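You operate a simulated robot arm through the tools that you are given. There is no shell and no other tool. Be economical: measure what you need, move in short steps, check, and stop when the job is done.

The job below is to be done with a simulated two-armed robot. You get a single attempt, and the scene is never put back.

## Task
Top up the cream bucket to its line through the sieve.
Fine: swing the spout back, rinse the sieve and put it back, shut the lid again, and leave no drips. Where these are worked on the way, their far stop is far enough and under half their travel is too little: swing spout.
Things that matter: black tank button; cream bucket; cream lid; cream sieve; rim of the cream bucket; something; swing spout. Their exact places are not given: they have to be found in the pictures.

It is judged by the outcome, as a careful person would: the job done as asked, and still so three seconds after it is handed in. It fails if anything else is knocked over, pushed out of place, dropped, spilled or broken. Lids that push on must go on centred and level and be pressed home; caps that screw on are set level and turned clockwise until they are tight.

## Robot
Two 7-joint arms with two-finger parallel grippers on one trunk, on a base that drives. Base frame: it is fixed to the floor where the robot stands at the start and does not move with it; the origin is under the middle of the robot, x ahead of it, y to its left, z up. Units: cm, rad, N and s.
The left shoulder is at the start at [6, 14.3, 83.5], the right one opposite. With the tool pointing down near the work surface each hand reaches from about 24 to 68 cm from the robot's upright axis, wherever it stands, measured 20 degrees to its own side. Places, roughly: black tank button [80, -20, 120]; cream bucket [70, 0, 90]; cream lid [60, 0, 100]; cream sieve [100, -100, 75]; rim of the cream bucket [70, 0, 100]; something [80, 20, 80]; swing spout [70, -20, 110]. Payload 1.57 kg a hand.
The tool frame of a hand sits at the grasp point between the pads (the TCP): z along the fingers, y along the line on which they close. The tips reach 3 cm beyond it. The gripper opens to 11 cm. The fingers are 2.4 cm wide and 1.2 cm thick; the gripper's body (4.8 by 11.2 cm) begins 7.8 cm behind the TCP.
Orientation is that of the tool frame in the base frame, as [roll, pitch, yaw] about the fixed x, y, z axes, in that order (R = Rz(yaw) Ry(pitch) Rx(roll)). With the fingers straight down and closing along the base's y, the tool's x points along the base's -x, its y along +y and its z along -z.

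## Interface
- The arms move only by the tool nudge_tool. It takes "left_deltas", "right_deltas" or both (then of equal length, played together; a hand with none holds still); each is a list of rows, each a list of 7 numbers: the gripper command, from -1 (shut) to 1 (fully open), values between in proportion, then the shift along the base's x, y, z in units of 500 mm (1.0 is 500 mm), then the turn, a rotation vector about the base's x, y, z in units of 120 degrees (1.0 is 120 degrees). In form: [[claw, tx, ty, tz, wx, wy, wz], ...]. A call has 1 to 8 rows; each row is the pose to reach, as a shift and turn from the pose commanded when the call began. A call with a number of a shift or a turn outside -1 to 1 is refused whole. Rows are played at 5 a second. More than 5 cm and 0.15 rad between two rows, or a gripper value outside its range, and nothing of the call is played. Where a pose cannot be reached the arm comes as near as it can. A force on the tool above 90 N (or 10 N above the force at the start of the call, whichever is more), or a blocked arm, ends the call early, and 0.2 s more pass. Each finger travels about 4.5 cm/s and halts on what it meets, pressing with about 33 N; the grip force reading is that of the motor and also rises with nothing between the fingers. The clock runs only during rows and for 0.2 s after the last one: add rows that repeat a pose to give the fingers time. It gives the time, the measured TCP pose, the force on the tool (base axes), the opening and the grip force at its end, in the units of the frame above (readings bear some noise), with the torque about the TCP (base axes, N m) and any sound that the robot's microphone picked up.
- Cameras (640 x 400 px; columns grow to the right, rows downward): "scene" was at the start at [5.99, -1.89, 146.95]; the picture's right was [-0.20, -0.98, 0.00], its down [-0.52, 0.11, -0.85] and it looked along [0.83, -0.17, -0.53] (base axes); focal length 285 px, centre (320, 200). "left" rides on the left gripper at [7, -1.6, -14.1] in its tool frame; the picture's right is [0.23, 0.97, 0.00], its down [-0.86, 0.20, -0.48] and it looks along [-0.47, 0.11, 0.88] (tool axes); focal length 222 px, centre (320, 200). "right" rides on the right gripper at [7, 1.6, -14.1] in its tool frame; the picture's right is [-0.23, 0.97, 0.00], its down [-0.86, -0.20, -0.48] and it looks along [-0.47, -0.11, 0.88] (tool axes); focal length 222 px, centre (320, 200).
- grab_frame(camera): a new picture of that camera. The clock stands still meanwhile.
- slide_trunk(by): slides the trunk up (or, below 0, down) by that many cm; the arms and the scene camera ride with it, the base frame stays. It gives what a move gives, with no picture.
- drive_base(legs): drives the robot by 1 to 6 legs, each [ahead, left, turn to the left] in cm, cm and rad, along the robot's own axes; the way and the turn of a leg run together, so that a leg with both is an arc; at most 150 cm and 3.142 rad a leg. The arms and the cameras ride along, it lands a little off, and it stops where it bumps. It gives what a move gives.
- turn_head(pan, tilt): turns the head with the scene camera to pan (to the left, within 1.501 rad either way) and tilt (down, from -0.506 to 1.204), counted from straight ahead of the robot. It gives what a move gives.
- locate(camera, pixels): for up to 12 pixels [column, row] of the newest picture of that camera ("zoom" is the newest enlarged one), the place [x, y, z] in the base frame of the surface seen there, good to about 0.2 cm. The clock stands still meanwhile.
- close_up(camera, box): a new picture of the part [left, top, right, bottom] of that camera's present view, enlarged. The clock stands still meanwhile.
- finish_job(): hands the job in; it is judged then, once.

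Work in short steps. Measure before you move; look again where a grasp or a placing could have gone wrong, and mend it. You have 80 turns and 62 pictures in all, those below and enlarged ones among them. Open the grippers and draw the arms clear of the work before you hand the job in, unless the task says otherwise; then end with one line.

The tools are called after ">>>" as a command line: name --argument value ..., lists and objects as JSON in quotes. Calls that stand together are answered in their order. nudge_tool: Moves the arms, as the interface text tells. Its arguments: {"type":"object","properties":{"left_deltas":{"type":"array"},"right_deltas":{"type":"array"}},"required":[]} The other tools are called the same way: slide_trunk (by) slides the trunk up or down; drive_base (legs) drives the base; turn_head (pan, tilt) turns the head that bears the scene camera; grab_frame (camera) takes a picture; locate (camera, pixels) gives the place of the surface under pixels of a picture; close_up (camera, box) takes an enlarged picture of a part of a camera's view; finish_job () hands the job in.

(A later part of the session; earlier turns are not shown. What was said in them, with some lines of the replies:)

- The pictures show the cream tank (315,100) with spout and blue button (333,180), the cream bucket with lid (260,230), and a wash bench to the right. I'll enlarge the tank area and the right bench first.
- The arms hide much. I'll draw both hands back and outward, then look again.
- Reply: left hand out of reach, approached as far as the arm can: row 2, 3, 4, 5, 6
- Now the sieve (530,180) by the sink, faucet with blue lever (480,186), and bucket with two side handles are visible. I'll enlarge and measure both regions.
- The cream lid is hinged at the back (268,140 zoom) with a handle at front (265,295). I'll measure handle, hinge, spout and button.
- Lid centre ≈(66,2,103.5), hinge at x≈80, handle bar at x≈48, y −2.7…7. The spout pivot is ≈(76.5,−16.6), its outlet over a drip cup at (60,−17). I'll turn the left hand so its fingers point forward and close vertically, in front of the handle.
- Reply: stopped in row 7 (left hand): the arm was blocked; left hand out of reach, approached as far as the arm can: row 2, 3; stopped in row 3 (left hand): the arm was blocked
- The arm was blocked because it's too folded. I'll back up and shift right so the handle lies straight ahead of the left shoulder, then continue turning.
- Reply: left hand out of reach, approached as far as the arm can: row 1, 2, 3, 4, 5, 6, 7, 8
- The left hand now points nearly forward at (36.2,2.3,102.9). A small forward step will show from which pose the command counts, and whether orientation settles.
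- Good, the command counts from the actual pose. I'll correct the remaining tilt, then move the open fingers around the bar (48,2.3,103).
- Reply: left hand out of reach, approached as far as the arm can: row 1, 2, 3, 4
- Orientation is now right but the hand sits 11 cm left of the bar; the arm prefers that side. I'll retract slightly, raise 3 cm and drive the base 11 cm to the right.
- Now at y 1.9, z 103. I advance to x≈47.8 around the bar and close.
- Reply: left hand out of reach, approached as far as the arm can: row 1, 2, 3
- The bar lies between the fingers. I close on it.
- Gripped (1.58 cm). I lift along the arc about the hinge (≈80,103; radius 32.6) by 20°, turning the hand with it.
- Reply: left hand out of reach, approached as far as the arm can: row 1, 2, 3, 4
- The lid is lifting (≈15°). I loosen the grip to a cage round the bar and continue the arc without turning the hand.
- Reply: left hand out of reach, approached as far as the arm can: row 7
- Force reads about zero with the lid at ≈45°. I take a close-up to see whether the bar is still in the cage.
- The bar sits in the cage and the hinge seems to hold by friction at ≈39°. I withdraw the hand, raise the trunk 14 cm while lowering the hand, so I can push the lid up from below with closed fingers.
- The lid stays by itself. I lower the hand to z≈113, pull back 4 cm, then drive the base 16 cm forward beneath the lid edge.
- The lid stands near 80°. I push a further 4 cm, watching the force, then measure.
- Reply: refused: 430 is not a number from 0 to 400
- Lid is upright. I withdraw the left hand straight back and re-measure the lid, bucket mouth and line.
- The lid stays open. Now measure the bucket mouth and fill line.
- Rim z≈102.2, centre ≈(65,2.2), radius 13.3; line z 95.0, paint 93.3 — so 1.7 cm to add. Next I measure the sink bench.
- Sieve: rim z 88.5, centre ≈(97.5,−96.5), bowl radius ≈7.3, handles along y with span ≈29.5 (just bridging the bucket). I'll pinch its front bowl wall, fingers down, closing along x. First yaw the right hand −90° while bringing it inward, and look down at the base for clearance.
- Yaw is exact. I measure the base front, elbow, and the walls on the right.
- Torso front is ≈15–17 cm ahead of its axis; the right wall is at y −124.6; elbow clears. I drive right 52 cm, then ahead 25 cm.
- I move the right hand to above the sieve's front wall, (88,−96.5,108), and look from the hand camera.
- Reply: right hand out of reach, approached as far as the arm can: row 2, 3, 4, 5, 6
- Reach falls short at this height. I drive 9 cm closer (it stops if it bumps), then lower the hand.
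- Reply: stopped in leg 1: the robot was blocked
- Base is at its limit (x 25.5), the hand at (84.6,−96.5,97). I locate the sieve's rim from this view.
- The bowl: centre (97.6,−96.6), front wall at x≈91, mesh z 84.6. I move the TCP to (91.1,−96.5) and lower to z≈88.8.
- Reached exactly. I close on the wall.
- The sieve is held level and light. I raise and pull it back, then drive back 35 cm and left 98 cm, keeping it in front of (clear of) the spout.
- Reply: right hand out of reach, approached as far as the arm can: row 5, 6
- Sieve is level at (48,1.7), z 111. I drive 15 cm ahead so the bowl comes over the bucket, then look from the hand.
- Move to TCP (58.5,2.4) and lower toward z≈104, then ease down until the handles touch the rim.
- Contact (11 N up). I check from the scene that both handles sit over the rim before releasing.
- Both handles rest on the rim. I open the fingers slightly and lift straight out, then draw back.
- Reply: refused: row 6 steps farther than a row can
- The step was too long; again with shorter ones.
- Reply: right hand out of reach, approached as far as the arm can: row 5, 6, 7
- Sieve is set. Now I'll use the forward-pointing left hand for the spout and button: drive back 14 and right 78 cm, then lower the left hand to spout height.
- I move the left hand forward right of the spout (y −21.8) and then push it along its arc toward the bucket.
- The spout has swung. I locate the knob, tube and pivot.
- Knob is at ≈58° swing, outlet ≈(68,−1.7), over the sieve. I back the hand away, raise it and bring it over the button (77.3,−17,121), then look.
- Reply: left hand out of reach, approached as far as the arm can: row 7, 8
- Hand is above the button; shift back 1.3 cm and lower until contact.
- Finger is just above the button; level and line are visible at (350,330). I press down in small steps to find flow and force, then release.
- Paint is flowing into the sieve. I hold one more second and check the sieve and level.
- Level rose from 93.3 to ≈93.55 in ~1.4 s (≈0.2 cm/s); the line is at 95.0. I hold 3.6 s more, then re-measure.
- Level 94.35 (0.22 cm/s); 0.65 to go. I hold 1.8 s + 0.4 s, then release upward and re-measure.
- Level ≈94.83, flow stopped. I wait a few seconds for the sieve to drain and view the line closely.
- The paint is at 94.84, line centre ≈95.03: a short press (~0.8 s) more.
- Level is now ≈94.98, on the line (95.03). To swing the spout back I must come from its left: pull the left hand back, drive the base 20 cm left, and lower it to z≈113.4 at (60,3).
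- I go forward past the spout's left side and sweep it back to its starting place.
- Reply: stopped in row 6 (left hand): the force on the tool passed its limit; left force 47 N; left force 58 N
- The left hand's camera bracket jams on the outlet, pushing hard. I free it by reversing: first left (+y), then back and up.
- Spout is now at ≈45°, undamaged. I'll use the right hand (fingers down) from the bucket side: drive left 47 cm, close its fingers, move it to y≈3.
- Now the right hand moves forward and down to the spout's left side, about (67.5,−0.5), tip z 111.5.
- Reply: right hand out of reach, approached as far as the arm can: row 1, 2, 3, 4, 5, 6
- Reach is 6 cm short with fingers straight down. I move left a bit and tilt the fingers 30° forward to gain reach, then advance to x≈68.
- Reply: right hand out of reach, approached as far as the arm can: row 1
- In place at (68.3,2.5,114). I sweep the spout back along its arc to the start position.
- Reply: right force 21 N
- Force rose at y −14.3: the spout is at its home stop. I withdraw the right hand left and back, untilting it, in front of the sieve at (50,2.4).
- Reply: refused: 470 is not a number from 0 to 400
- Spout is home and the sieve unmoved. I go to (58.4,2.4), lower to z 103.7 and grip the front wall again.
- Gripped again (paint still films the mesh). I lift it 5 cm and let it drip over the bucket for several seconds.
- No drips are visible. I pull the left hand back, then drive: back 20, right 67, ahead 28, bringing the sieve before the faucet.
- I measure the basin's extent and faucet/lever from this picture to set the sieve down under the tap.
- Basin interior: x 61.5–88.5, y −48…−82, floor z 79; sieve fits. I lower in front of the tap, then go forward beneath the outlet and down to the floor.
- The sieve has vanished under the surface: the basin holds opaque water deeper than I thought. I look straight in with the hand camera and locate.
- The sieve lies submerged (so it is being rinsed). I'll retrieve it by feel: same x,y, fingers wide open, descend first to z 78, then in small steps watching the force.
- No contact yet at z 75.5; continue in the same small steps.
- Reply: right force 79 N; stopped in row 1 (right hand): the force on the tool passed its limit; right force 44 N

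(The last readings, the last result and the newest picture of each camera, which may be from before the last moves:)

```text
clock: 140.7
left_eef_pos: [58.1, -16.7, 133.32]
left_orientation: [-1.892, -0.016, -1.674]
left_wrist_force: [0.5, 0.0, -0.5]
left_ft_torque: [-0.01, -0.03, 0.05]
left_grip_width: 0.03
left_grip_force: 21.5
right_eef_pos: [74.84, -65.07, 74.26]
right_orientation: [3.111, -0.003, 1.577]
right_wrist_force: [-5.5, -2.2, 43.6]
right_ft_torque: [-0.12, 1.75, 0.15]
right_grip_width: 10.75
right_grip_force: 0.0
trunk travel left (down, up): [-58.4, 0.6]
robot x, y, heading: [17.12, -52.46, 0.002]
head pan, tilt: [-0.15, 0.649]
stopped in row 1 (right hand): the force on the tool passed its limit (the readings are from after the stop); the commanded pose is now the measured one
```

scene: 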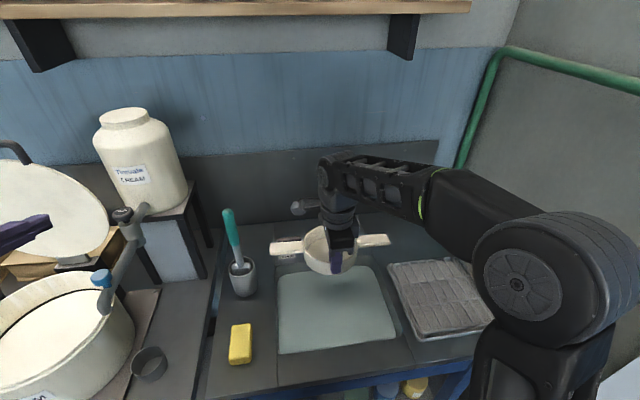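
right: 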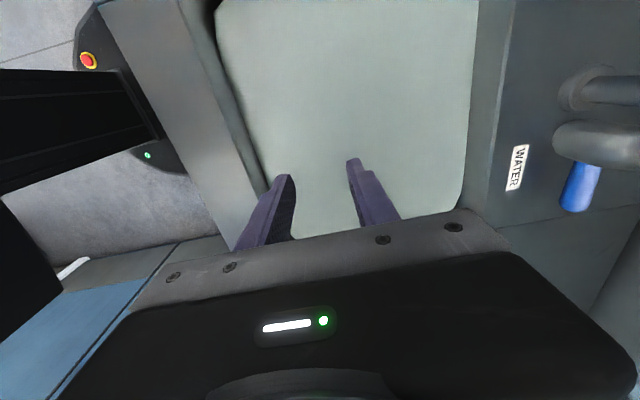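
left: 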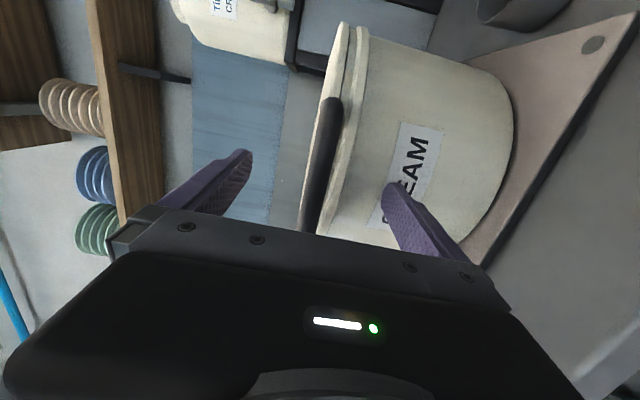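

Bottom reached at TCP z≈74.2. I raise 1.6 cm and close on the wall by feel.

>>> nudge_tool --right_deltas '[[1, -0.012, 0, 0.015, 0, 0, 0], [1, -0.012, 0, 0.033, 0, 0, 0], [-1, -0.012, 0, 0.033, 0, 0, 0], [-1, -0.012, 0, 0.033, 0, 0, 0], [-1, -0.012, 0, 0.033, 0, 0, 0], [-1, -0.012, 0, 0.033, 0, 0, 0], [-1, -0.012, 0, 0.033, 0, 0, 0], [-1, -0.012, 0, 0.033, 0, 0, 0]]'

>>> nudge_tool --right_deltas '[[-1, 0, 0, 0, 0, 0, 0], [-1, 0, 0, 0, 0, 0, 0], [-1, 0, 0, 0, 0, 0, 0]]'

```text
clock: 142.5
left_eef_pos: [58.42, -16.66, 133.39]
left_orientation: [-1.895, -0.016, -1.672]
left_wrist_force: [0.2, -0.3, 1.5]
left_ft_torque: [-0.02, 0.04, -0.02]
left_grip_width: 0.0
left_grip_force: 21.3
right_eef_pos: [74.35, -65.27, 75.27]
right_orientation: [3.115, -0.001, 1.578]
right_wrist_force: [0.8, 0.2, 1.6]
right_ft_torque: [-0.12, -0.31, -0.01]
right_grip_width: 0.57
right_grip_force: 12.1
trunk travel left (down, up): [-58.4, 0.6]
robot x, y, heading: [16.89, -52.32, 0.001]
head pan, tilt: [-0.15, 0.649]
```

```text
clock: 143.3
left_eef_pos: [58.33, -16.71, 133.21]
left_orientation: [-1.895, -0.016, -1.672]
left_wrist_force: [-0.5, -0.4, 0.2]
left_ft_torque: [-0.01, 0.0, 0.0]
left_grip_width: 0.0
left_grip_force: 20.8
right_eef_pos: [74.27, -65.24, 75.34]
right_orientation: [3.115, -0.002, 1.576]
right_wrist_force: [1.6, 0.5, 4.9]
right_ft_torque: [-0.17, -0.76, 0.15]
right_grip_width: 0.49
right_grip_force: 25.3
trunk travel left (down, up): [-58.4, 0.6]
robot x, y, heading: [17.25, -52.54, 0.008]
head pan, tilt: [-0.15, 0.649]
```

Something thin (0.49 cm) is held firmly. I lift it to just above the water and let it drip, then look from the hand.

>>> nudge_tool --right_deltas '[[-1, 0, 0, 0.05, 0, 0, 0], [-1, 0, 0, 0.12, 0, 0, 0], [-1, 0, 0, 0.19, 0, 0, 0], [-1, 0, 0, 0.25, 0, 0, 0], [-1, 0, 0, 0.28, 0, 0, 0], [-1, 0, 0, 0.28, 0, 0, 0]]'

>>> grab_frame --camera "right"

>>> locate --camera "right" --pixels '[[420, 110], [400, 50], [400, 20], [510, 120], [320, 130], [470, 200]]'

```text
clock: 144.7
left_eef_pos: [58.48, -16.73, 133.19]
left_orientation: [-1.894, -0.018, -1.673]
left_wrist_force: [0.2, 0.3, -0.9]
left_ft_torque: [0.02, 0.01, -0.04]
left_grip_width: 0.0
left_grip_force: 20.9
right_eef_pos: [74.33, -65.12, 89.26]
right_orientation: [3.118, -0.002, 1.575]
right_wrist_force: [0.4, 0.5, -0.9]
right_ft_torque: [0.04, 0.13, -0.02]
right_grip_width: 0.46
right_grip_force: 25.2
trunk travel left (down, up): [-58.4, 0.6]
robot x, y, heading: [17.11, -52.58, -0.001]
head pan, tilt: [-0.15, 0.649]
```

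```text
3 pictures are left
```

right: 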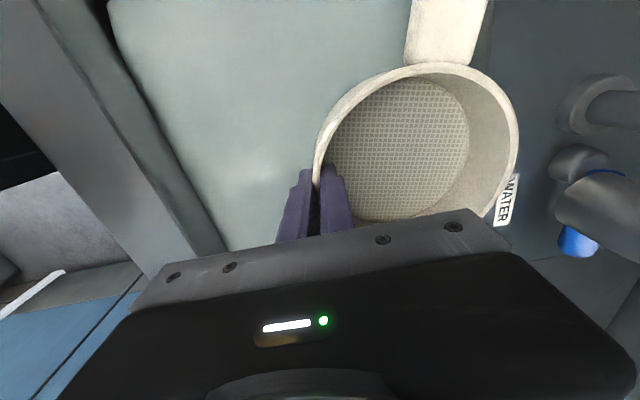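

```text
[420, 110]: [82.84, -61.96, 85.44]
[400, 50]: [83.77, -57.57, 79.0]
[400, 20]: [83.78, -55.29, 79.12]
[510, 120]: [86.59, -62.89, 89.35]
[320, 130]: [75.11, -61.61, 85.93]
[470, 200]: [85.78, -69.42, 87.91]
```

I have the sieve back; the mesh is open but its wires still look cream. I locate the handle (it seems turned a little) and swish it under water for ~10 s more.

>>> locate --camera "right" --pixels '[[408, 55], [412, 10], [480, 60], [486, 10], [447, 30], [320, 150], [517, 140], [435, 64], [400, 130]]'

>>> nudge_tool --right_deltas '[[-1, -0.03, 0, -0.08, 0, 0, 0], [-1, -0.06, 0, -0.16, 0, 0, 0], [-1, -0.06, 0, -0.22, 0, 0, 0], [-1, -0.1, 0, -0.24, 0, 0, 0], [-1, -0.14, 0, -0.24, 0, 0, 0], [-1, -0.1, 0, -0.22, 0, 0, 0], [-1, -0.06, 0, -0.24, 0, 0, 0], [-1, -0.06, 0, -0.2, 0, 0, 0]]'

>>> nudge_tool --right_deltas '[[-1, -0.04, 0, -0.04, 0, 0, 0], [-1, -0.08, 0, -0.04, 0, 0, 0], [-1, -0.04, 0, 0, 0, 0, 0], [-1, 0, 0, -0.04, 0, 0, 0], [-1, -0.04, 0, -0.04, 0, 0, 0], [-1, -0.08, 0, 0, 0, 0, 0], [-1, -0.04, 0, -0.04, 0, 0, 0], [-1, 0, 0, -0.02, 0, 0, 0]]'

>>> nudge_tool --right_deltas '[[-1, -0.04, 0, -0.02, 0, 0, 0], [-1, -0.08, 0, -0.02, 0, 0, 0], [-1, -0.04, 0, 0.02, 0, 0, 0], [-1, 0, 0, -0.02, 0, 0, 0], [-1, -0.04, 0, -0.02, 0, 0, 0], [-1, -0.08, 0, 0.02, 0, 0, 0], [-1, -0.04, 0, -0.02, 0, 0, 0], [-1, 0, 0, 0, 0, 0, 0]]'

>>> nudge_tool --right_deltas '[[-1, -0.04, 0, -0.02, 0, 0, 0], [-1, -0.08, 0, -0.02, 0, 0, 0], [-1, -0.04, 0, 0.02, 0, 0, 0], [-1, 0, 0, -0.02, 0, 0, 0], [-1, -0.04, 0, -0.02, 0, 0, 0], [-1, -0.08, 0, 0.02, 0, 0, 0], [-1, -0.04, 0, -0.02, 0, 0, 0], [-1, 0, 0, 0, 0, 0, 0]]'

>>> nudge_tool --right_deltas '[[-1, -0.04, 0, -0.02, 0, 0, 0], [-1, -0.08, 0, -0.02, 0, 0, 0], [-1, -0.04, 0, 0.02, 0, 0, 0], [-1, 0, 0, -0.02, 0, 0, 0], [-1, -0.04, 0, -0.02, 0, 0, 0], [-1, -0.08, 0, 0.02, 0, 0, 0], [-1, -0.04, 0, -0.02, 0, 0, 0], [-1, 0, 0, 0, 0, 0, 0]]'

>>> nudge_tool --right_deltas '[[-1, 0, 0, 0.06, 0, 0, 0], [-1, 0, 0, 0.12, 0, 0, 0], [-1, 0, 0, 0.18, 0, 0, 0], [-1, 0, 0, 0.22, 0, 0, 0], [-1, 0, 0, 0.22, 0, 0, 0], [-1, 0, 0, 0.22, 0, 0, 0]]'

>>> grab_frame --camera "right"

```text
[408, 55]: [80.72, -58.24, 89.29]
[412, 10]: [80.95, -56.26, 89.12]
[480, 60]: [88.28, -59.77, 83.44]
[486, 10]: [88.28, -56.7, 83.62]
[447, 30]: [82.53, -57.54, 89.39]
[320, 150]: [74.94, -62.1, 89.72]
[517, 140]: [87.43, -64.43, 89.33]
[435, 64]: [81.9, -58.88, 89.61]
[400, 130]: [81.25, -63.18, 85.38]
```

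```text
clock: 146.5
left_eef_pos: [58.34, -16.7, 133.29]
left_orientation: [-1.893, -0.015, -1.672]
left_wrist_force: [-0.3, 0.2, 0.6]
left_ft_torque: [-0.03, -0.03, 0.0]
left_grip_width: 0.0
left_grip_force: 21.2
right_eef_pos: [71.23, -65.25, 79.2]
right_orientation: [3.118, -0.002, 1.575]
right_wrist_force: [-0.2, -0.9, -1.0]
right_ft_torque: [0.04, 0.09, 0.02]
right_grip_width: 0.46
right_grip_force: 25.4
trunk travel left (down, up): [-58.4, 0.6]
robot x, y, heading: [16.94, -52.42, 0.007]
head pan, tilt: [-0.15, 0.649]
```

```text
clock: 148.3
left_eef_pos: [58.38, -16.73, 133.25]
left_orientation: [-1.893, -0.018, -1.672]
left_wrist_force: [0.0, -0.6, 0.8]
left_ft_torque: [-0.02, 0.03, 0.04]
left_grip_width: 0.0
left_grip_force: 20.8
right_eef_pos: [71.33, -65.31, 78.36]
right_orientation: [3.12, -0.002, 1.576]
right_wrist_force: [-0.5, 0.6, -1.4]
right_ft_torque: [0.02, 0.09, 0.01]
right_grip_width: 0.46
right_grip_force: 25.4
trunk travel left (down, up): [-58.4, 0.6]
robot x, y, heading: [16.79, -52.4, 0.006]
head pan, tilt: [-0.15, 0.649]
```

```text
clock: 150.1
left_eef_pos: [58.46, -16.68, 133.21]
left_orientation: [-1.894, -0.019, -1.673]
left_wrist_force: [-1.1, -0.1, -0.9]
left_ft_torque: [0.01, 0.0, 0.01]
left_grip_width: 0.01
left_grip_force: 21.1
right_eef_pos: [71.25, -65.2, 78.54]
right_orientation: [3.119, -0.001, 1.574]
right_wrist_force: [-0.3, -0.4, -1.1]
right_ft_torque: [0.01, 0.1, 0.01]
right_grip_width: 0.48
right_grip_force: 25.0
trunk travel left (down, up): [-58.4, 0.6]
robot x, y, heading: [16.42, -52.4, 0.003]
head pan, tilt: [-0.15, 0.649]
```

```text
clock: 151.9
left_eef_pos: [58.3, -16.71, 133.27]
left_orientation: [-1.893, -0.016, -1.672]
left_wrist_force: [-0.5, 0.0, -0.5]
left_ft_torque: [-0.01, -0.01, 0.04]
left_grip_width: 0.0
left_grip_force: 21.6
right_eef_pos: [71.13, -65.15, 78.37]
right_orientation: [3.118, -0.001, 1.577]
right_wrist_force: [0.4, 0.3, -1.0]
right_ft_torque: [0.01, 0.13, -0.02]
right_grip_width: 0.43
right_grip_force: 24.8
trunk travel left (down, up): [-58.4, 0.6]
robot x, y, heading: [16.64, -52.38, 0.005]
head pan, tilt: [-0.15, 0.649]
```

```text
clock: 153.7
left_eef_pos: [58.38, -16.78, 133.27]
left_orientation: [-1.893, -0.017, -1.671]
left_wrist_force: [-0.8, 0.8, 0.1]
left_ft_torque: [-0.01, 0.05, -0.02]
left_grip_width: 0.0
left_grip_force: 21.5
right_eef_pos: [71.34, -65.19, 78.46]
right_orientation: [3.117, -0.002, 1.578]
right_wrist_force: [0.2, 0.3, -1.5]
right_ft_torque: [0.01, 0.09, 0.0]
right_grip_width: 0.44
right_grip_force: 25.3
trunk travel left (down, up): [-58.4, 0.6]
robot x, y, heading: [16.87, -51.94, 0.006]
head pan, tilt: [-0.15, 0.649]
```

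```text
clock: 155.1
left_eef_pos: [58.41, -16.71, 133.21]
left_orientation: [-1.894, -0.015, -1.672]
left_wrist_force: [-0.1, 0.7, 0.5]
left_ft_torque: [-0.01, 0.0, 0.03]
left_grip_width: 0.01
left_grip_force: 21.1
right_eef_pos: [71.35, -65.25, 89.28]
right_orientation: [3.118, -0.001, 1.575]
right_wrist_force: [-0.8, -0.2, -2.4]
right_ft_torque: [0.0, 0.08, -0.01]
right_grip_width: 0.44
right_grip_force: 24.5
trunk travel left (down, up): [-58.4, 0.6]
robot x, y, heading: [16.97, -52.17, -0.002]
head pan, tilt: [-0.15, 0.649]
```

```text
2 pictures are left
```

right: 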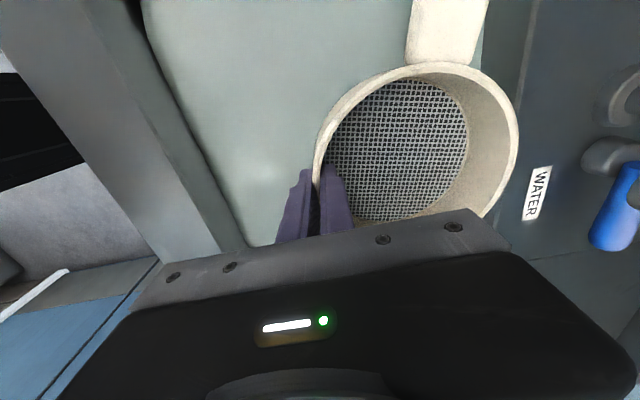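

Mesh is clean now (grey wires). I hold it over the basin ~8 s to drip off, then pull back, raise and drive right 22 and ahead 7.5.

>>> nudge_tool --right_deltas '[[-1, 0, 0, 0, 0, 0, 0], [-1, 0, 0, 0, 0, 0, 0], [-1, 0, 0, 0, 0, 0, 0], [-1, 0, 0, 0, 0, 0, 0], [-1, 0, 0, 0, 0, 0, 0], [-1, 0, 0, 0, 0, 0, 0], [-1, 0, 0, 0, 0, 0, 0], [-1, 0, 0, 0, 0, 0, 0]]'

>>> nudge_tool --right_deltas '[[-1, 0, 0, 0, 0, 0, 0], [-1, 0, 0, 0, 0, 0, 0], [-1, 0, 0, 0, 0, 0, 0], [-1, 0, 0, 0, 0, 0, 0], [-1, 0, 0, 0, 0, 0, 0], [-1, 0, 0, 0, 0, 0, 0], [-1, 0, 0, 0, 0, 0, 0], [-1, 0, 0, 0, 0, 0, 0]]'

>>> nudge_tool --right_deltas '[[-1, 0, 0, 0, 0, 0, 0], [-1, 0, 0, 0, 0, 0, 0], [-1, 0, 0, 0, 0, 0, 0], [-1, 0, 0, 0, 0, 0, 0], [-1, 0, 0, 0, 0, 0, 0], [-1, 0, 0, 0, 0, 0, 0], [-1, 0, 0, 0, 0, 0, 0], [-1, 0, 0, 0, 0, 0, 0]]'

>>> nudge_tool --right_deltas '[[-1, 0, 0, 0, 0, 0, 0], [-1, 0, 0, 0, 0, 0, 0], [-1, 0, 0, 0, 0, 0, 0], [-1, 0, 0, 0, 0, 0, 0], [-1, 0, 0, 0, 0, 0, 0], [-1, 0, 0, 0, 0, 0, 0], [-1, 0, 0, 0, 0, 0, 0], [-1, 0, 0, 0, 0, 0, 0]]'

>>> nudge_tool --right_deltas '[[-1, -0.06, 0, 0.02, 0, 0, 0.014], [-1, -0.12, 0, 0.06, 0, 0, 0.028], [-1, -0.12, 0, 0.13, 0, 0, 0.042], [-1, -0.12, 0, 0.2, 0, 0, 0.056], [-1, -0.12, 0, 0.26, 0, 0, 0.083], [-1, -0.12, 0, 0.26, 0, 0, 0.083]]'

>>> drive_base --legs '[[0, -22, 0], [7.5, 0, 0]]'

```text
clock: 156.9
left_eef_pos: [58.45, -16.68, 133.24]
left_orientation: [-1.894, -0.017, -1.671]
left_wrist_force: [0.0, 0.1, -0.2]
left_ft_torque: [0.03, 0.01, 0.0]
left_grip_width: 0.0
left_grip_force: 21.0
right_eef_pos: [71.36, -65.28, 89.29]
right_orientation: [3.118, 0.0, 1.576]
right_wrist_force: [0.5, -0.5, -1.8]
right_ft_torque: [0.01, 0.08, -0.02]
right_grip_width: 0.46
right_grip_force: 25.2
trunk travel left (down, up): [-58.4, 0.6]
robot x, y, heading: [16.84, -52.48, 0.005]
head pan, tilt: [-0.15, 0.649]
```

```text
clock: 158.7
left_eef_pos: [58.53, -16.76, 133.37]
left_orientation: [-1.895, -0.016, -1.671]
left_wrist_force: [-0.1, 0.4, -0.5]
left_ft_torque: [0.02, 0.05, 0.0]
left_grip_width: 0.0
left_grip_force: 21.4
right_eef_pos: [71.39, -65.17, 89.35]
right_orientation: [3.116, -0.001, 1.573]
right_wrist_force: [0.7, 0.3, -1.5]
right_ft_torque: [-0.02, 0.11, 0.01]
right_grip_width: 0.44
right_grip_force: 25.1
trunk travel left (down, up): [-58.4, 0.6]
robot x, y, heading: [16.78, -52.23, 0.008]
head pan, tilt: [-0.15, 0.649]
```

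```text
clock: 160.5
left_eef_pos: [58.4, -16.74, 133.31]
left_orientation: [-1.894, -0.015, -1.672]
left_wrist_force: [0.3, 0.8, -0.4]
left_ft_torque: [-0.01, 0.06, 0.01]
left_grip_width: 0.03
left_grip_force: 20.9
right_eef_pos: [71.43, -65.19, 89.34]
right_orientation: [3.118, -0.001, 1.577]
right_wrist_force: [0.0, -0.9, -1.1]
right_ft_torque: [0.04, 0.08, 0.0]
right_grip_width: 0.46
right_grip_force: 25.1
trunk travel left (down, up): [-58.4, 0.6]
robot x, y, heading: [16.91, -52.6, -0.0]
head pan, tilt: [-0.15, 0.649]
```

```text
clock: 162.3
left_eef_pos: [58.44, -16.63, 133.24]
left_orientation: [-1.894, -0.015, -1.673]
left_wrist_force: [-0.5, -0.5, 0.0]
left_ft_torque: [-0.03, -0.03, 0.01]
left_grip_width: 0.0
left_grip_force: 21.6
right_eef_pos: [71.34, -65.08, 89.36]
right_orientation: [3.118, -0.002, 1.577]
right_wrist_force: [-0.2, 0.9, -2.0]
right_ft_torque: [0.02, 0.08, -0.01]
right_grip_width: 0.47
right_grip_force: 24.7
trunk travel left (down, up): [-58.4, 0.6]
robot x, y, heading: [16.88, -52.21, 0.008]
head pan, tilt: [-0.15, 0.649]
```

```text
clock: 163.7
left_eef_pos: [58.34, -16.67, 133.23]
left_orientation: [-1.894, -0.018, -1.671]
left_wrist_force: [0.8, 0.6, -0.3]
left_ft_torque: [-0.01, -0.03, -0.02]
left_grip_width: 0.02
left_grip_force: 21.6
right_eef_pos: [65.28, -65.21, 102.49]
right_orientation: [3.117, -0.003, 1.75]
right_wrist_force: [0.0, -0.4, -1.8]
right_ft_torque: [-0.02, 0.12, 0.03]
right_grip_width: 0.45
right_grip_force: 25.1
trunk travel left (down, up): [-58.4, 0.6]
robot x, y, heading: [16.76, -52.53, 0.004]
head pan, tilt: [-0.15, 0.649]
```

```text
clock: 166.0
left_eef_pos: [66.16, -38.27, 133.18]
left_orientation: [-1.896, -0.018, -1.671]
left_wrist_force: [-0.5, 0.4, 0.2]
left_ft_torque: [0.0, -0.01, -0.02]
left_grip_width: 0.0
left_grip_force: 20.9
right_eef_pos: [73.11, -86.86, 102.33]
right_orientation: [3.119, -0.002, 1.751]
right_wrist_force: [0.2, -0.3, -1.6]
right_ft_torque: [-0.01, 0.19, 0.01]
right_grip_width: 0.46
right_grip_force: 25.3
trunk travel left (down, up): [-58.4, 0.6]
robot x, y, heading: [24.84, -73.66, 0.007]
head pan, tilt: [-0.15, 0.649]
```

Robot is at (24.8,−73.7). I bring the sieve over its original spot, TCP (91.2,−96.9), and lower to z≈89.

>>> nudge_tool --right_deltas '[[-1, 0, -0.08, -0.03, 0, 0, 0], [-1, 0.04, -0.14, -0.06, 0, 0, 0], [-1, 0.1, -0.19, -0.1, 0, 0, 0], [-1, 0.19, -0.2, -0.13, 0, 0, 0], [-1, 0.28, -0.2, -0.15, 0, 0, 0], [-1, 0.362, -0.2, -0.165, 0, 0, 0], [-1, 0.362, -0.2, -0.23, 0, 0, 0], [-1, 0.362, -0.2, -0.264, 0, 0, 0]]'

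```text
clock: 167.8
left_eef_pos: [66.08, -38.35, 133.23]
left_orientation: [-1.893, -0.015, -1.671]
left_wrist_force: [0.8, -0.3, -0.2]
left_ft_torque: [-0.01, -0.01, -0.01]
left_grip_width: 0.01
left_grip_force: 21.5
right_eef_pos: [91.13, -96.97, 89.28]
right_orientation: [3.118, -0.001, 1.75]
right_wrist_force: [0.7, -0.2, -1.7]
right_ft_torque: [-0.02, 0.13, 0.02]
right_grip_width: 0.42
right_grip_force: 25.4
trunk travel left (down, up): [-58.4, 0.6]
robot x, y, heading: [24.77, -74.05, 0.002]
head pan, tilt: [-0.15, 0.649]
```

Accurate. I lower the last 0.9 cm, release, lift straight out and draw back.

>>> nudge_tool --right_deltas '[[-1, 0, 0, -0.01, 0, 0, 0], [-1, 0, 0, -0.018, 0, 0, 0], [-1, 0, 0, -0.018, 0, 0, 0], [-0.4, 0, 0, -0.016, 0, 0, 0], [-0.4, 0, 0, -0.016, 0, 0, 0], [-0.4, 0, 0, -0.016, 0, 0, 0], [-0.4, 0, 0, 0.05, 0, 0, 0], [-0.4, 0, 0, 0.12, 0, 0, 0]]'

>>> nudge_tool --right_deltas '[[-0.4, -0.04, 0, 0.08, 0, 0, 0], [-0.4, -0.1, 0.02, 0.14, 0, 0, 0], [-0.4, -0.18, 0.04, 0.18, 0, 0, 0], [-0.4, -0.26, 0.08, 0.22, 0, 0, 0], [-0.4, -0.34, 0.12, 0.25, 0, 0, 0], [-0.4, -0.42, 0.15, 0.25, 0, 0, 0]]'

>>> turn_head --pan -0.3 --tilt 0.6

>>> drive_base --legs '[[-30, 0, 0]]'

>>> drive_base --legs '[[0, 52, 0]]'

```text
clock: 169.6
left_eef_pos: [65.9, -38.34, 133.16]
left_orientation: [-1.895, -0.017, -1.671]
left_wrist_force: [0.6, -0.4, -1.2]
left_ft_torque: [0.02, 0.06, -0.01]
left_grip_width: 0.01
left_grip_force: 21.4
right_eef_pos: [90.99, -96.65, 95.44]
right_orientation: [3.117, -0.002, 1.75]
right_wrist_force: [0.4, -0.4, -0.3]
right_ft_torque: [0.0, 0.0, 0.04]
right_grip_width: 3.29
right_grip_force: 0.1
trunk travel left (down, up): [-58.4, 0.6]
robot x, y, heading: [24.59, -73.68, 0.008]
head pan, tilt: [-0.15, 0.649]
```

```text
clock: 171.0
left_eef_pos: [65.86, -38.27, 133.26]
left_orientation: [-1.893, -0.014, -1.672]
left_wrist_force: [1.0, 0.1, -0.5]
left_ft_torque: [-0.01, -0.01, 0.03]
left_grip_width: 0.02
left_grip_force: 21.6
right_eef_pos: [69.97, -89.48, 107.69]
right_orientation: [3.117, 0.0, 1.749]
right_wrist_force: [-0.4, -0.4, -0.2]
right_ft_torque: [-0.01, -0.01, 0.0]
right_grip_width: 3.3
right_grip_force: 0.0
trunk travel left (down, up): [-58.4, 0.6]
robot x, y, heading: [24.64, -73.97, 0.008]
head pan, tilt: [-0.15, 0.649]
```

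```text
clock: 171.7
left_eef_pos: [66.06, -38.31, 133.28]
left_orientation: [-1.894, -0.016, -1.67]
left_wrist_force: [0.0, 0.1, 0.3]
left_ft_torque: [-0.01, -0.01, -0.02]
left_grip_width: 0.0
left_grip_force: 21.2
right_eef_pos: [70.0, -89.49, 107.7]
right_orientation: [3.116, -0.002, 1.75]
right_wrist_force: [-0.7, 1.1, 0.4]
right_ft_torque: [0.0, -0.04, 0.01]
right_grip_width: 3.3
right_grip_force: 0.1
trunk travel left (down, up): [-58.4, 0.6]
robot x, y, heading: [24.72, -74.12, 0.005]
head pan, tilt: [-0.3, 0.6]
```

```text
clock: 173.8
left_eef_pos: [35.34, -38.45, 133.36]
left_orientation: [-1.894, -0.016, -1.673]
left_wrist_force: [0.1, 0.5, 0.1]
left_ft_torque: [0.01, 0.0, -0.01]
left_grip_width: 0.01
left_grip_force: 21.4
right_eef_pos: [39.55, -89.63, 107.74]
right_orientation: [3.117, -0.002, 1.75]
right_wrist_force: [-0.9, 0.4, 0.2]
right_ft_torque: [-0.01, -0.04, -0.01]
right_grip_width: 3.26
right_grip_force: 0.0
trunk travel left (down, up): [-58.4, 0.6]
robot x, y, heading: [-5.59, -74.02, 0.005]
head pan, tilt: [-0.3, 0.6]
```

```text
clock: 176.8
left_eef_pos: [35.79, 13.03, 133.29]
left_orientation: [-1.893, -0.018, -1.68]
left_wrist_force: [0.4, 0.1, -0.2]
left_ft_torque: [-0.02, 0.0, -0.01]
left_grip_width: 0.02
left_grip_force: 21.1
right_eef_pos: [39.51, -38.07, 107.75]
right_orientation: [3.118, -0.001, 1.742]
right_wrist_force: [-0.1, 0.1, -0.2]
right_ft_torque: [-0.07, 0.03, -0.01]
right_grip_width: 3.3
right_grip_force: 0.1
trunk travel left (down, up): [-58.4, 0.6]
robot x, y, heading: [-5.93, -22.07, -0.002]
head pan, tilt: [-0.3, 0.6]
```

Sieve released back at its place. Now the lid: I look closely at the open lid's handle to measure it.

>>> turn_head --pan 0.31 --tilt 0.37

>>> close_up --camera "scene" --box '[240, 140, 400, 240]'

```text
clock: 177.8
left_eef_pos: [35.83, 13.09, 133.29]
left_orientation: [-1.895, -0.016, -1.68]
left_wrist_force: [0.2, -0.2, 0.6]
left_ft_torque: [-0.05, -0.02, -0.01]
left_grip_width: 0.0
left_grip_force: 21.6
right_eef_pos: [39.54, -38.04, 107.78]
right_orientation: [3.116, -0.002, 1.742]
right_wrist_force: [-0.7, 0.0, 0.7]
right_ft_torque: [-0.01, -0.01, 0.01]
right_grip_width: 3.33
right_grip_force: 0.0
trunk travel left (down, up): [-58.4, 0.6]
robot x, y, heading: [-6.22, -22.35, -0.006]
head pan, tilt: [0.311, 0.37]
```

```text
4.00 times, centred on (320, 190) of scene
```

zoom: 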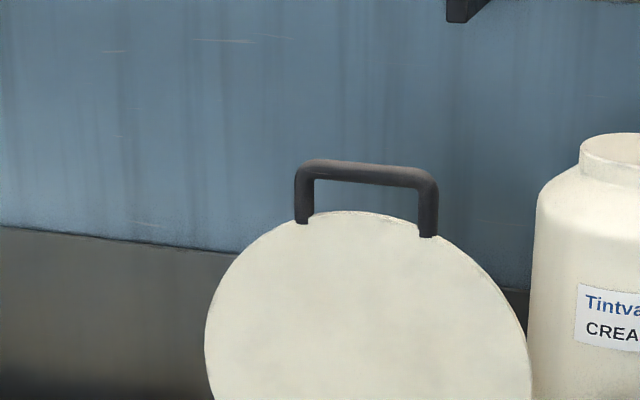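

>>> locate --camera "zoom" --pixels '[[365, 175], [320, 168], [410, 178], [365, 215], [303, 210], [428, 225], [365, 300], [365, 390]]'

>>> drive_base --legs '[[5, 0, 0]]'

>>> nudge_tool --left_deltas '[[-0.2, 0.08, -0.06, 0.02, 0, 0, 0], [-0.2, 0.16, -0.12, 0.05, 0, 0, 0], [-0.2, 0.24, -0.18, 0.06, 0, 0, 0], [-0.2, 0.32, -0.21, 0.06, 0, 0, 0], [-0.2, 0.4, -0.21, 0.06, 0, 0, 0], [-0.2, 0.48, -0.21, 0.06, 0, 0, 0], [-0.2, 0.56, -0.21, 0.06, 0, 0, 0]]'

```text
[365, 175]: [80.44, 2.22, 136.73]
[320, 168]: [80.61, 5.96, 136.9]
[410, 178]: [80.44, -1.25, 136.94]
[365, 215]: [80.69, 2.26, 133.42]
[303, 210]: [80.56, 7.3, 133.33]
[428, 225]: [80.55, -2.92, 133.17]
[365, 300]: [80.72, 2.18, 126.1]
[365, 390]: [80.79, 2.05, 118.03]
```

```text
clock: 178.8
left_eef_pos: [41.13, 13.07, 133.22]
left_orientation: [-1.894, -0.017, -1.681]
left_wrist_force: [1.5, 0.7, -0.2]
left_ft_torque: [-0.01, 0.04, 0.03]
left_grip_width: 0.0
left_grip_force: 20.6
right_eef_pos: [44.68, -38.28, 107.6]
right_orientation: [3.12, -0.002, 1.739]
right_wrist_force: [0.8, 0.1, -0.4]
right_ft_torque: [0.01, 0.07, -0.02]
right_grip_width: 3.28
right_grip_force: 0.0
trunk travel left (down, up): [-58.4, 0.6]
robot x, y, heading: [-0.96, -22.24, -0.004]
head pan, tilt: [0.311, 0.37]
```

```text
refused: row 1 steps farther than a row can; nothing moved
```

The lid stands upright: bar centre ≈(81,2.2,136.8), lid edge z 133.4. The step was too long; I drive 6 cm closer and move to a point in line with the finger axis, (73,2.8,139.5), fingers open ≈2.8 cm.

>>> drive_base --legs '[[6, 0, 0]]'

>>> nudge_tool --left_deltas '[[-0.45, 0.074, -0.029, 0.018, 0, 0, 0], [-0.45, 0.148, -0.058, 0.036, 0, 0, 0], [-0.45, 0.222, -0.087, 0.054, 0, 0, 0], [-0.45, 0.296, -0.116, 0.072, 0, 0, 0], [-0.45, 0.37, -0.145, 0.09, 0, 0, 0], [-0.45, 0.444, -0.175, 0.108, 0, 0, 0], [-0.45, 0.52, -0.205, 0.126, 0, 0, 0], [-0.45, 0.52, -0.205, 0.126, 0, 0, 0]]'

```text
clock: 179.7
left_eef_pos: [46.95, 12.81, 133.11]
left_orientation: [-1.896, -0.016, -1.681]
left_wrist_force: [0.8, -0.2, 0.3]
left_ft_torque: [0.02, -0.02, -0.01]
left_grip_width: 0.0
left_grip_force: 21.6
right_eef_pos: [50.66, -38.25, 107.55]
right_orientation: [3.118, -0.001, 1.738]
right_wrist_force: [0.8, 0.4, -0.9]
right_ft_torque: [0.01, 0.03, 0.0]
right_grip_width: 3.26
right_grip_force: 0.2
trunk travel left (down, up): [-58.4, 0.6]
robot x, y, heading: [4.8, -22.4, -0.006]
head pan, tilt: [0.311, 0.37]
```

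```text
clock: 181.5
left_eef_pos: [72.78, 2.76, 139.39]
left_orientation: [-1.895, -0.017, -1.681]
left_wrist_force: [-0.1, -0.9, 0.2]
left_ft_torque: [0.03, -0.04, 0.05]
left_grip_width: 3.04
left_grip_force: 0.1
right_eef_pos: [50.29, -38.27, 107.67]
right_orientation: [3.117, -0.001, 1.74]
right_wrist_force: [-0.3, -0.7, 1.4]
right_ft_torque: [0.0, -0.01, 0.01]
right_grip_width: 3.29
right_grip_force: 0.1
trunk travel left (down, up): [-58.4, 0.6]
robot x, y, heading: [4.79, -22.35, -0.002]
head pan, tilt: [0.311, 0.37]
```

In position. I insert along the finger axis (+8.0, −2.6) and close on the bar.

>>> nudge_tool --left_deltas '[[-0.45, 0.05, -0.003, -0.0165, 0, 0, 0], [-0.45, 0.1, -0.006, -0.033, 0, 0, 0], [-0.45, 0.16, -0.01, -0.052, 0, 0, 0], [-0.45, 0.16, -0.01, -0.052, 0, 0, 0], [-1, 0.16, -0.01, -0.052, 0, 0, 0], [-1, 0.16, -0.01, -0.052, 0, 0, 0], [-1, 0.16, -0.01, -0.052, 0, 0, 0], [-1, 0.16, -0.01, -0.052, 0, 0, 0]]'

```text
clock: 183.3
left_eef_pos: [81.0, 2.29, 136.63]
left_orientation: [-1.9, -0.018, -1.681]
left_wrist_force: [-1.1, -1.2, -11.7]
left_ft_torque: [-0.27, 0.12, 0.2]
left_grip_width: 1.56
left_grip_force: 31.3
right_eef_pos: [50.48, -38.18, 107.6]
right_orientation: [3.119, -0.002, 1.741]
right_wrist_force: [0.3, 0.1, -0.1]
right_ft_torque: [0.0, 0.01, 0.01]
right_grip_width: 3.3
right_grip_force: 0.1
trunk travel left (down, up): [-58.4, 0.6]
robot x, y, heading: [5.04, -22.24, -0.008]
head pan, tilt: [0.311, 0.37]
5 turns are left
```

Gripped (1.56). With few turns left I combine: pull the lid forward along its arc to ≈66°, open, withdraw along the axis, raise with fingers closed, and back the base 8 cm.

>>> nudge_tool --left_deltas '[[-1, -0.042, 0, -0.002, 0, 0, 0], [-1, -0.085, 0, -0.0066, 0, 0, 0], [-1, -0.13, 0, -0.015, 0, 0, 0], [-1, -0.176, 0, -0.026, 0, 0, 0], [-1, -0.22, 0, -0.041, 0, 0, 0], [-1, -0.264, 0, -0.058, 0, 0, 0], [-1, -0.264, 0, -0.058, 0, 0, 0]]'

>>> nudge_tool --left_deltas '[[-0.42, 0, 0, 0, 0, 0, 0], [-0.42, 0, 0, 0, 0, 0, 0], [-0.42, -0.08, 0, 0.027, 0, 0, 0], [-0.42, -0.168, 0, 0.056, 0, 0, 0], [-1, -0.168, 0, 0.1, 0, 0, 0], [-1, -0.168, 0, 0.115, 0, 0, 0], [-1, -0.168, 0, 0.115, 0, 0, 0]]'

>>> drive_base --legs '[[-9, 0, 0]]'

>>> turn_head --pan 0.2 --tilt 0.5

```text
clock: 184.9
left_eef_pos: [67.74, 2.29, 134.06]
left_orientation: [-1.893, -0.014, -1.681]
left_wrist_force: [0.3, -0.9, -1.5]
left_ft_torque: [-0.49, -0.04, 0.06]
left_grip_width: 1.56
left_grip_force: 31.6
right_eef_pos: [50.45, -38.33, 107.7]
right_orientation: [3.119, -0.002, 1.74]
right_wrist_force: [-0.2, -0.3, 0.8]
right_ft_torque: [0.01, 0.04, 0.0]
right_grip_width: 3.28
right_grip_force: 0.1
trunk travel left (down, up): [-58.4, 0.6]
robot x, y, heading: [5.06, -22.66, -0.007]
head pan, tilt: [0.311, 0.37]
```

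```text
clock: 185.9
left_eef_pos: [63.65, 2.26, 133.53]
left_orientation: [-1.936, -0.018, -1.681]
left_wrist_force: [43.9, 0.3, -46.5]
left_ft_torque: [-0.26, -5.94, 0.59]
left_grip_width: 5.62
left_grip_force: 13.7
right_eef_pos: [51.19, -38.34, 107.16]
right_orientation: [3.122, -0.002, 1.738]
right_wrist_force: [-0.5, 0.0, -0.6]
right_ft_torque: [0.01, -0.07, -0.03]
right_grip_width: 3.29
right_grip_force: 0.0
trunk travel left (down, up): [-58.4, 0.6]
robot x, y, heading: [5.18, -22.38, -0.009]
head pan, tilt: [0.311, 0.37]
stopped in row 4 (left hand): the force on the tool passed its limit (the readings are from after the stop); the commanded pose is now the measured one
```

```text
clock: 187.0
left_eef_pos: [53.48, 2.26, 134.89]
left_orientation: [-1.911, -0.017, -1.684]
left_wrist_force: [-0.7, 0.1, 0.5]
left_ft_torque: [0.03, -0.01, -0.01]
left_grip_width: 3.19
left_grip_force: 0.0
right_eef_pos: [41.41, -38.45, 107.68]
right_orientation: [3.118, -0.002, 1.738]
right_wrist_force: [-0.6, 1.2, -0.2]
right_ft_torque: [0.02, 0.0, 0.0]
right_grip_width: 3.31
right_grip_force: 0.1
trunk travel left (down, up): [-58.4, 0.6]
robot x, y, heading: [-4.21, -22.22, -0.011]
head pan, tilt: [0.311, 0.37]
```

```text
clock: 187.7
left_eef_pos: [53.52, 2.2, 134.88]
left_orientation: [-1.912, -0.015, -1.682]
left_wrist_force: [-0.2, 0.8, 0.4]
left_ft_torque: [0.02, 0.0, -0.03]
left_grip_width: 3.19
left_grip_force: 0.1
right_eef_pos: [41.4, -38.33, 107.65]
right_orientation: [3.119, -0.003, 1.738]
right_wrist_force: [-0.3, 0.1, 0.8]
right_ft_torque: [0.02, 0.01, -0.02]
right_grip_width: 3.3
right_grip_force: 0.1
trunk travel left (down, up): [-58.4, 0.6]
robot x, y, heading: [-4.5, -22.47, -0.003]
head pan, tilt: [0.201, 0.499]
4 turns are left
```

The withdrawal caught the bar briefly but came free; lid angle ≤66° now. I raise closed fingers over the bar, then sweep down along the lid's arc and press gently home, then look.

>>> nudge_tool --left_deltas '[[-0.42, -0.08, 0, 0, 0, 0, 0], [-1, -0.08, 0, 0.08, 0, 0, 0], [-1, -0.08, 0, 0.15, 0, 0, 0], [-1, 0, 0, 0.15, 0, 0, 0], [-1, 0.09, 0, 0.15, 0, 0, 0], [-1, 0.18, 0, 0.15, 0, 0, 0], [-1, 0.27, 0, 0.145, 0, 0, 0], [-1, 0.33, 0, 0.13, 0, 0, 0]]'

>>> nudge_tool --left_deltas '[[-1, -0.02, 0, -0.058, 0, 0, 0], [-1, -0.052, 0, -0.106, 0, 0, 0], [-1, -0.134, 0, -0.15, 0, 0, 0], [-1, -0.21, 0, -0.204, 0, 0, 0], [-1, -0.276, 0, -0.269, 0, 0, 0], [-1, -0.334, 0, -0.342, 0, 0, 0], [-1, -0.38, 0, -0.424, 0, 0, 0], [-1, -0.416, 0, -0.51, 0, 0, 0]]'

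>>> nudge_tool --left_deltas '[[-1, -0.022, 0, -0.09, 0, 0, 0], [-1, -0.03, 0, -0.16, 0, 0, 0], [-1, -0.032, 0, -0.2, 0, 0, 0], [-1, -0.032, 0, -0.214, 0, 0, 0], [-1, -0.032, 0, -0.214, 0, 0, 0]]'

>>> grab_frame --camera "scene"

```text
clock: 189.5
left_eef_pos: [69.98, 2.27, 141.24]
left_orientation: [-1.91, -0.015, -1.679]
left_wrist_force: [0.2, 0.0, 0.5]
left_ft_torque: [-0.02, 0.01, -0.01]
left_grip_width: 0.0
left_grip_force: 21.4
right_eef_pos: [41.49, -38.33, 107.66]
right_orientation: [3.119, -0.001, 1.736]
right_wrist_force: [0.5, -0.3, -0.3]
right_ft_torque: [-0.01, 0.01, 0.0]
right_grip_width: 3.27
right_grip_force: 0.1
trunk travel left (down, up): [-58.4, 0.6]
robot x, y, heading: [-3.67, -22.29, -0.008]
head pan, tilt: [0.201, 0.499]
```

```text
clock: 191.3
left_eef_pos: [49.13, 2.15, 115.71]
left_orientation: [-1.911, -0.015, -1.682]
left_wrist_force: [-0.3, 0.7, -0.7]
left_ft_torque: [0.04, -0.01, -0.02]
left_grip_width: 0.0
left_grip_force: 21.5
right_eef_pos: [41.51, -38.33, 107.56]
right_orientation: [3.118, 0.0, 1.738]
right_wrist_force: [0.3, 0.6, 0.5]
right_ft_torque: [0.0, -0.02, 0.0]
right_grip_width: 3.31
right_grip_force: 0.1
trunk travel left (down, up): [-58.4, 0.6]
robot x, y, heading: [-3.9, -22.06, -0.004]
head pan, tilt: [0.201, 0.499]
```

```text
clock: 192.5
left_eef_pos: [48.64, 2.55, 105.37]
left_orientation: [-1.912, -0.017, -1.684]
left_wrist_force: [-43.1, -9.7, 6.7]
left_ft_torque: [-0.14, 0.58, -0.13]
left_grip_width: 0.01
left_grip_force: 21.7
left hand out of reach, approached as far as the arm can: row 1, 2, 3, 4, 5
right_eef_pos: [40.97, -38.41, 107.92]
right_orientation: [3.113, -0.002, 1.738]
right_wrist_force: [0.4, 0.0, -0.4]
right_ft_torque: [0.01, -0.02, 0.0]
right_grip_width: 3.28
right_grip_force: 0.0
trunk travel left (down, up): [-58.4, 0.6]
robot x, y, heading: [-3.69, -22.44, -0.011]
head pan, tilt: [0.201, 0.499]
```

```text
0 pictures are left
3 turns are left
```

scene: 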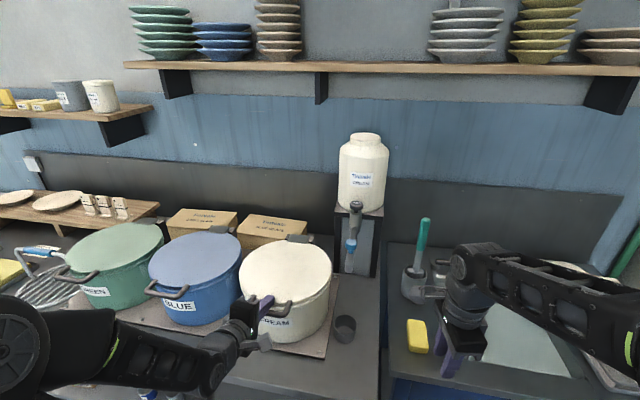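

The picture shows the lid down. I check its height by locating points, and lift the hand straight up before drawing it back.

>>> locate --camera "scene" --pixels '[[290, 255], [265, 280], [310, 280], [285, 290], [258, 265], [325, 265], [286, 306], [295, 240]]'

>>> nudge_tool --left_deltas '[[-1, 0.004, 0, 0.02, 0, 0, 0], [-1, 0.004, 0, 0.05, 0, 0, 0], [-1, 0.004, 0, 0.1, 0, 0, 0], [-1, 0.004, 0, 0.16, 0, 0, 0], [-1, 0.004, 0, 0.16, 0, 0, 0]]'

```text
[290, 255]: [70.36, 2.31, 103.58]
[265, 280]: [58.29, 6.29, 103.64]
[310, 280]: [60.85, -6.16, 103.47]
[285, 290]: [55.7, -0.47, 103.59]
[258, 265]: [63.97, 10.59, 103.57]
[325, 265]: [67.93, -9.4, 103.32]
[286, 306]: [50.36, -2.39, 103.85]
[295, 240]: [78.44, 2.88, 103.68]
```

```text
clock: 193.7
left_eef_pos: [49.59, 2.59, 113.34]
left_orientation: [-1.908, -0.014, -1.681]
left_wrist_force: [-0.3, 0.4, -0.6]
left_ft_torque: [0.0, -0.01, 0.01]
left_grip_width: 0.0
left_grip_force: 20.8
right_eef_pos: [41.44, -38.32, 107.63]
right_orientation: [3.118, -0.002, 1.738]
right_wrist_force: [0.2, 0.8, 0.1]
right_ft_torque: [-0.01, 0.03, 0.02]
right_grip_width: 3.3
right_grip_force: 0.0
trunk travel left (down, up): [-58.4, 0.6]
robot x, y, heading: [-3.82, -22.24, -0.003]
head pan, tilt: [0.201, 0.499]
2 turns are left
```

The lid is level at 103.6, as at the start. To be sure lifting didn't raise it, I press once lightly on its top from above, lift off, open the gripper and back away.

>>> nudge_tool --left_deltas '[[-1, 0.09, 0, 0.03, 0, 0, 0], [-1, 0.1, 0, -0.06, 0, 0, 0], [-1, 0.1, 0, -0.12, 0, 0, 0], [-1, 0.1, 0, -0.15, 0, 0, 0], [-1, 0.1, 0, -0.16, 0, 0, 0], [-1, 0.1, 0, -0.1, 0, 0, 0], [-1, 0.1, 0, -0.01, 0, 0, 0], [-1, 0.1, 0, 0.08, 0, 0, 0]]'

>>> nudge_tool --left_deltas '[[-1, 0, 0, 0.08, 0, 0, 0], [-1, -0.06, 0, 0.14, 0, 0, 0], [0, -0.14, 0, 0.16, 0, 0, 0], [1, -0.2, 0, 0.16, 0, 0, 0], [1, -0.2, 0, 0.16, 0, 0, 0]]'

>>> drive_base --legs '[[-15, 0, 0]]'

```text
clock: 195.5
left_eef_pos: [54.31, 2.69, 117.24]
left_orientation: [-1.914, -0.016, -1.683]
left_wrist_force: [0.6, 0.2, -0.1]
left_ft_torque: [0.02, 0.04, 0.01]
left_grip_width: 0.0
left_grip_force: 20.9
right_eef_pos: [41.53, -38.41, 107.61]
right_orientation: [3.117, -0.002, 1.737]
right_wrist_force: [0.2, -0.1, -0.4]
right_ft_torque: [-0.01, -0.01, -0.03]
right_grip_width: 3.31
right_grip_force: 0.0
trunk travel left (down, up): [-58.4, 0.6]
robot x, y, heading: [-3.75, -22.08, -0.009]
head pan, tilt: [0.201, 0.499]
```

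```text
clock: 196.7
left_eef_pos: [44.5, 2.35, 125.2]
left_orientation: [-1.912, -0.016, -1.684]
left_wrist_force: [0.1, -0.2, -0.6]
left_ft_torque: [0.04, 0.0, -0.02]
left_grip_width: 6.58
left_grip_force: 0.0
right_eef_pos: [41.47, -38.38, 107.72]
right_orientation: [3.119, -0.003, 1.739]
right_wrist_force: [0.2, -0.6, 0.7]
right_ft_torque: [-0.03, 0.0, 0.0]
right_grip_width: 3.29
right_grip_force: 0.1
trunk travel left (down, up): [-58.4, 0.6]
robot x, y, heading: [-3.96, -22.48, -0.014]
head pan, tilt: [0.201, 0.499]
```

```text
clock: 198.0
left_eef_pos: [29.72, 2.43, 125.28]
left_orientation: [-1.909, -0.016, -1.685]
left_wrist_force: [0.0, 0.8, 0.3]
left_ft_torque: [-0.02, 0.01, -0.02]
left_grip_width: 11.02
left_grip_force: 0.0
right_eef_pos: [26.56, -38.37, 107.68]
right_orientation: [3.116, -0.001, 1.736]
right_wrist_force: [-0.7, -0.3, 0.7]
right_ft_torque: [0.02, -0.03, 0.01]
right_grip_width: 3.27
right_grip_force: 0.0
trunk travel left (down, up): [-58.4, 0.6]
robot x, y, heading: [-18.69, -22.16, -0.006]
head pan, tilt: [0.201, 0.499]
1 turns are left
```

The lid is shut, the spout is home, the sieve is rinsed and put back, and both arms are clear with grippers open. I hand the job in.

>>> finish_job

```text
The job is handed in.
```

I topped the cream bucket up to about its line through the sieve (95.0 cm measured against 95.03), swung the spout back and shut the lid. I rinsed the sieve in the sink water rather than under the tap, and it sank out of sight when I let go of it there. It came out with a clean mesh and is back in its place. I had no pictures left to check the sieve's final position or to look for drips at the end.
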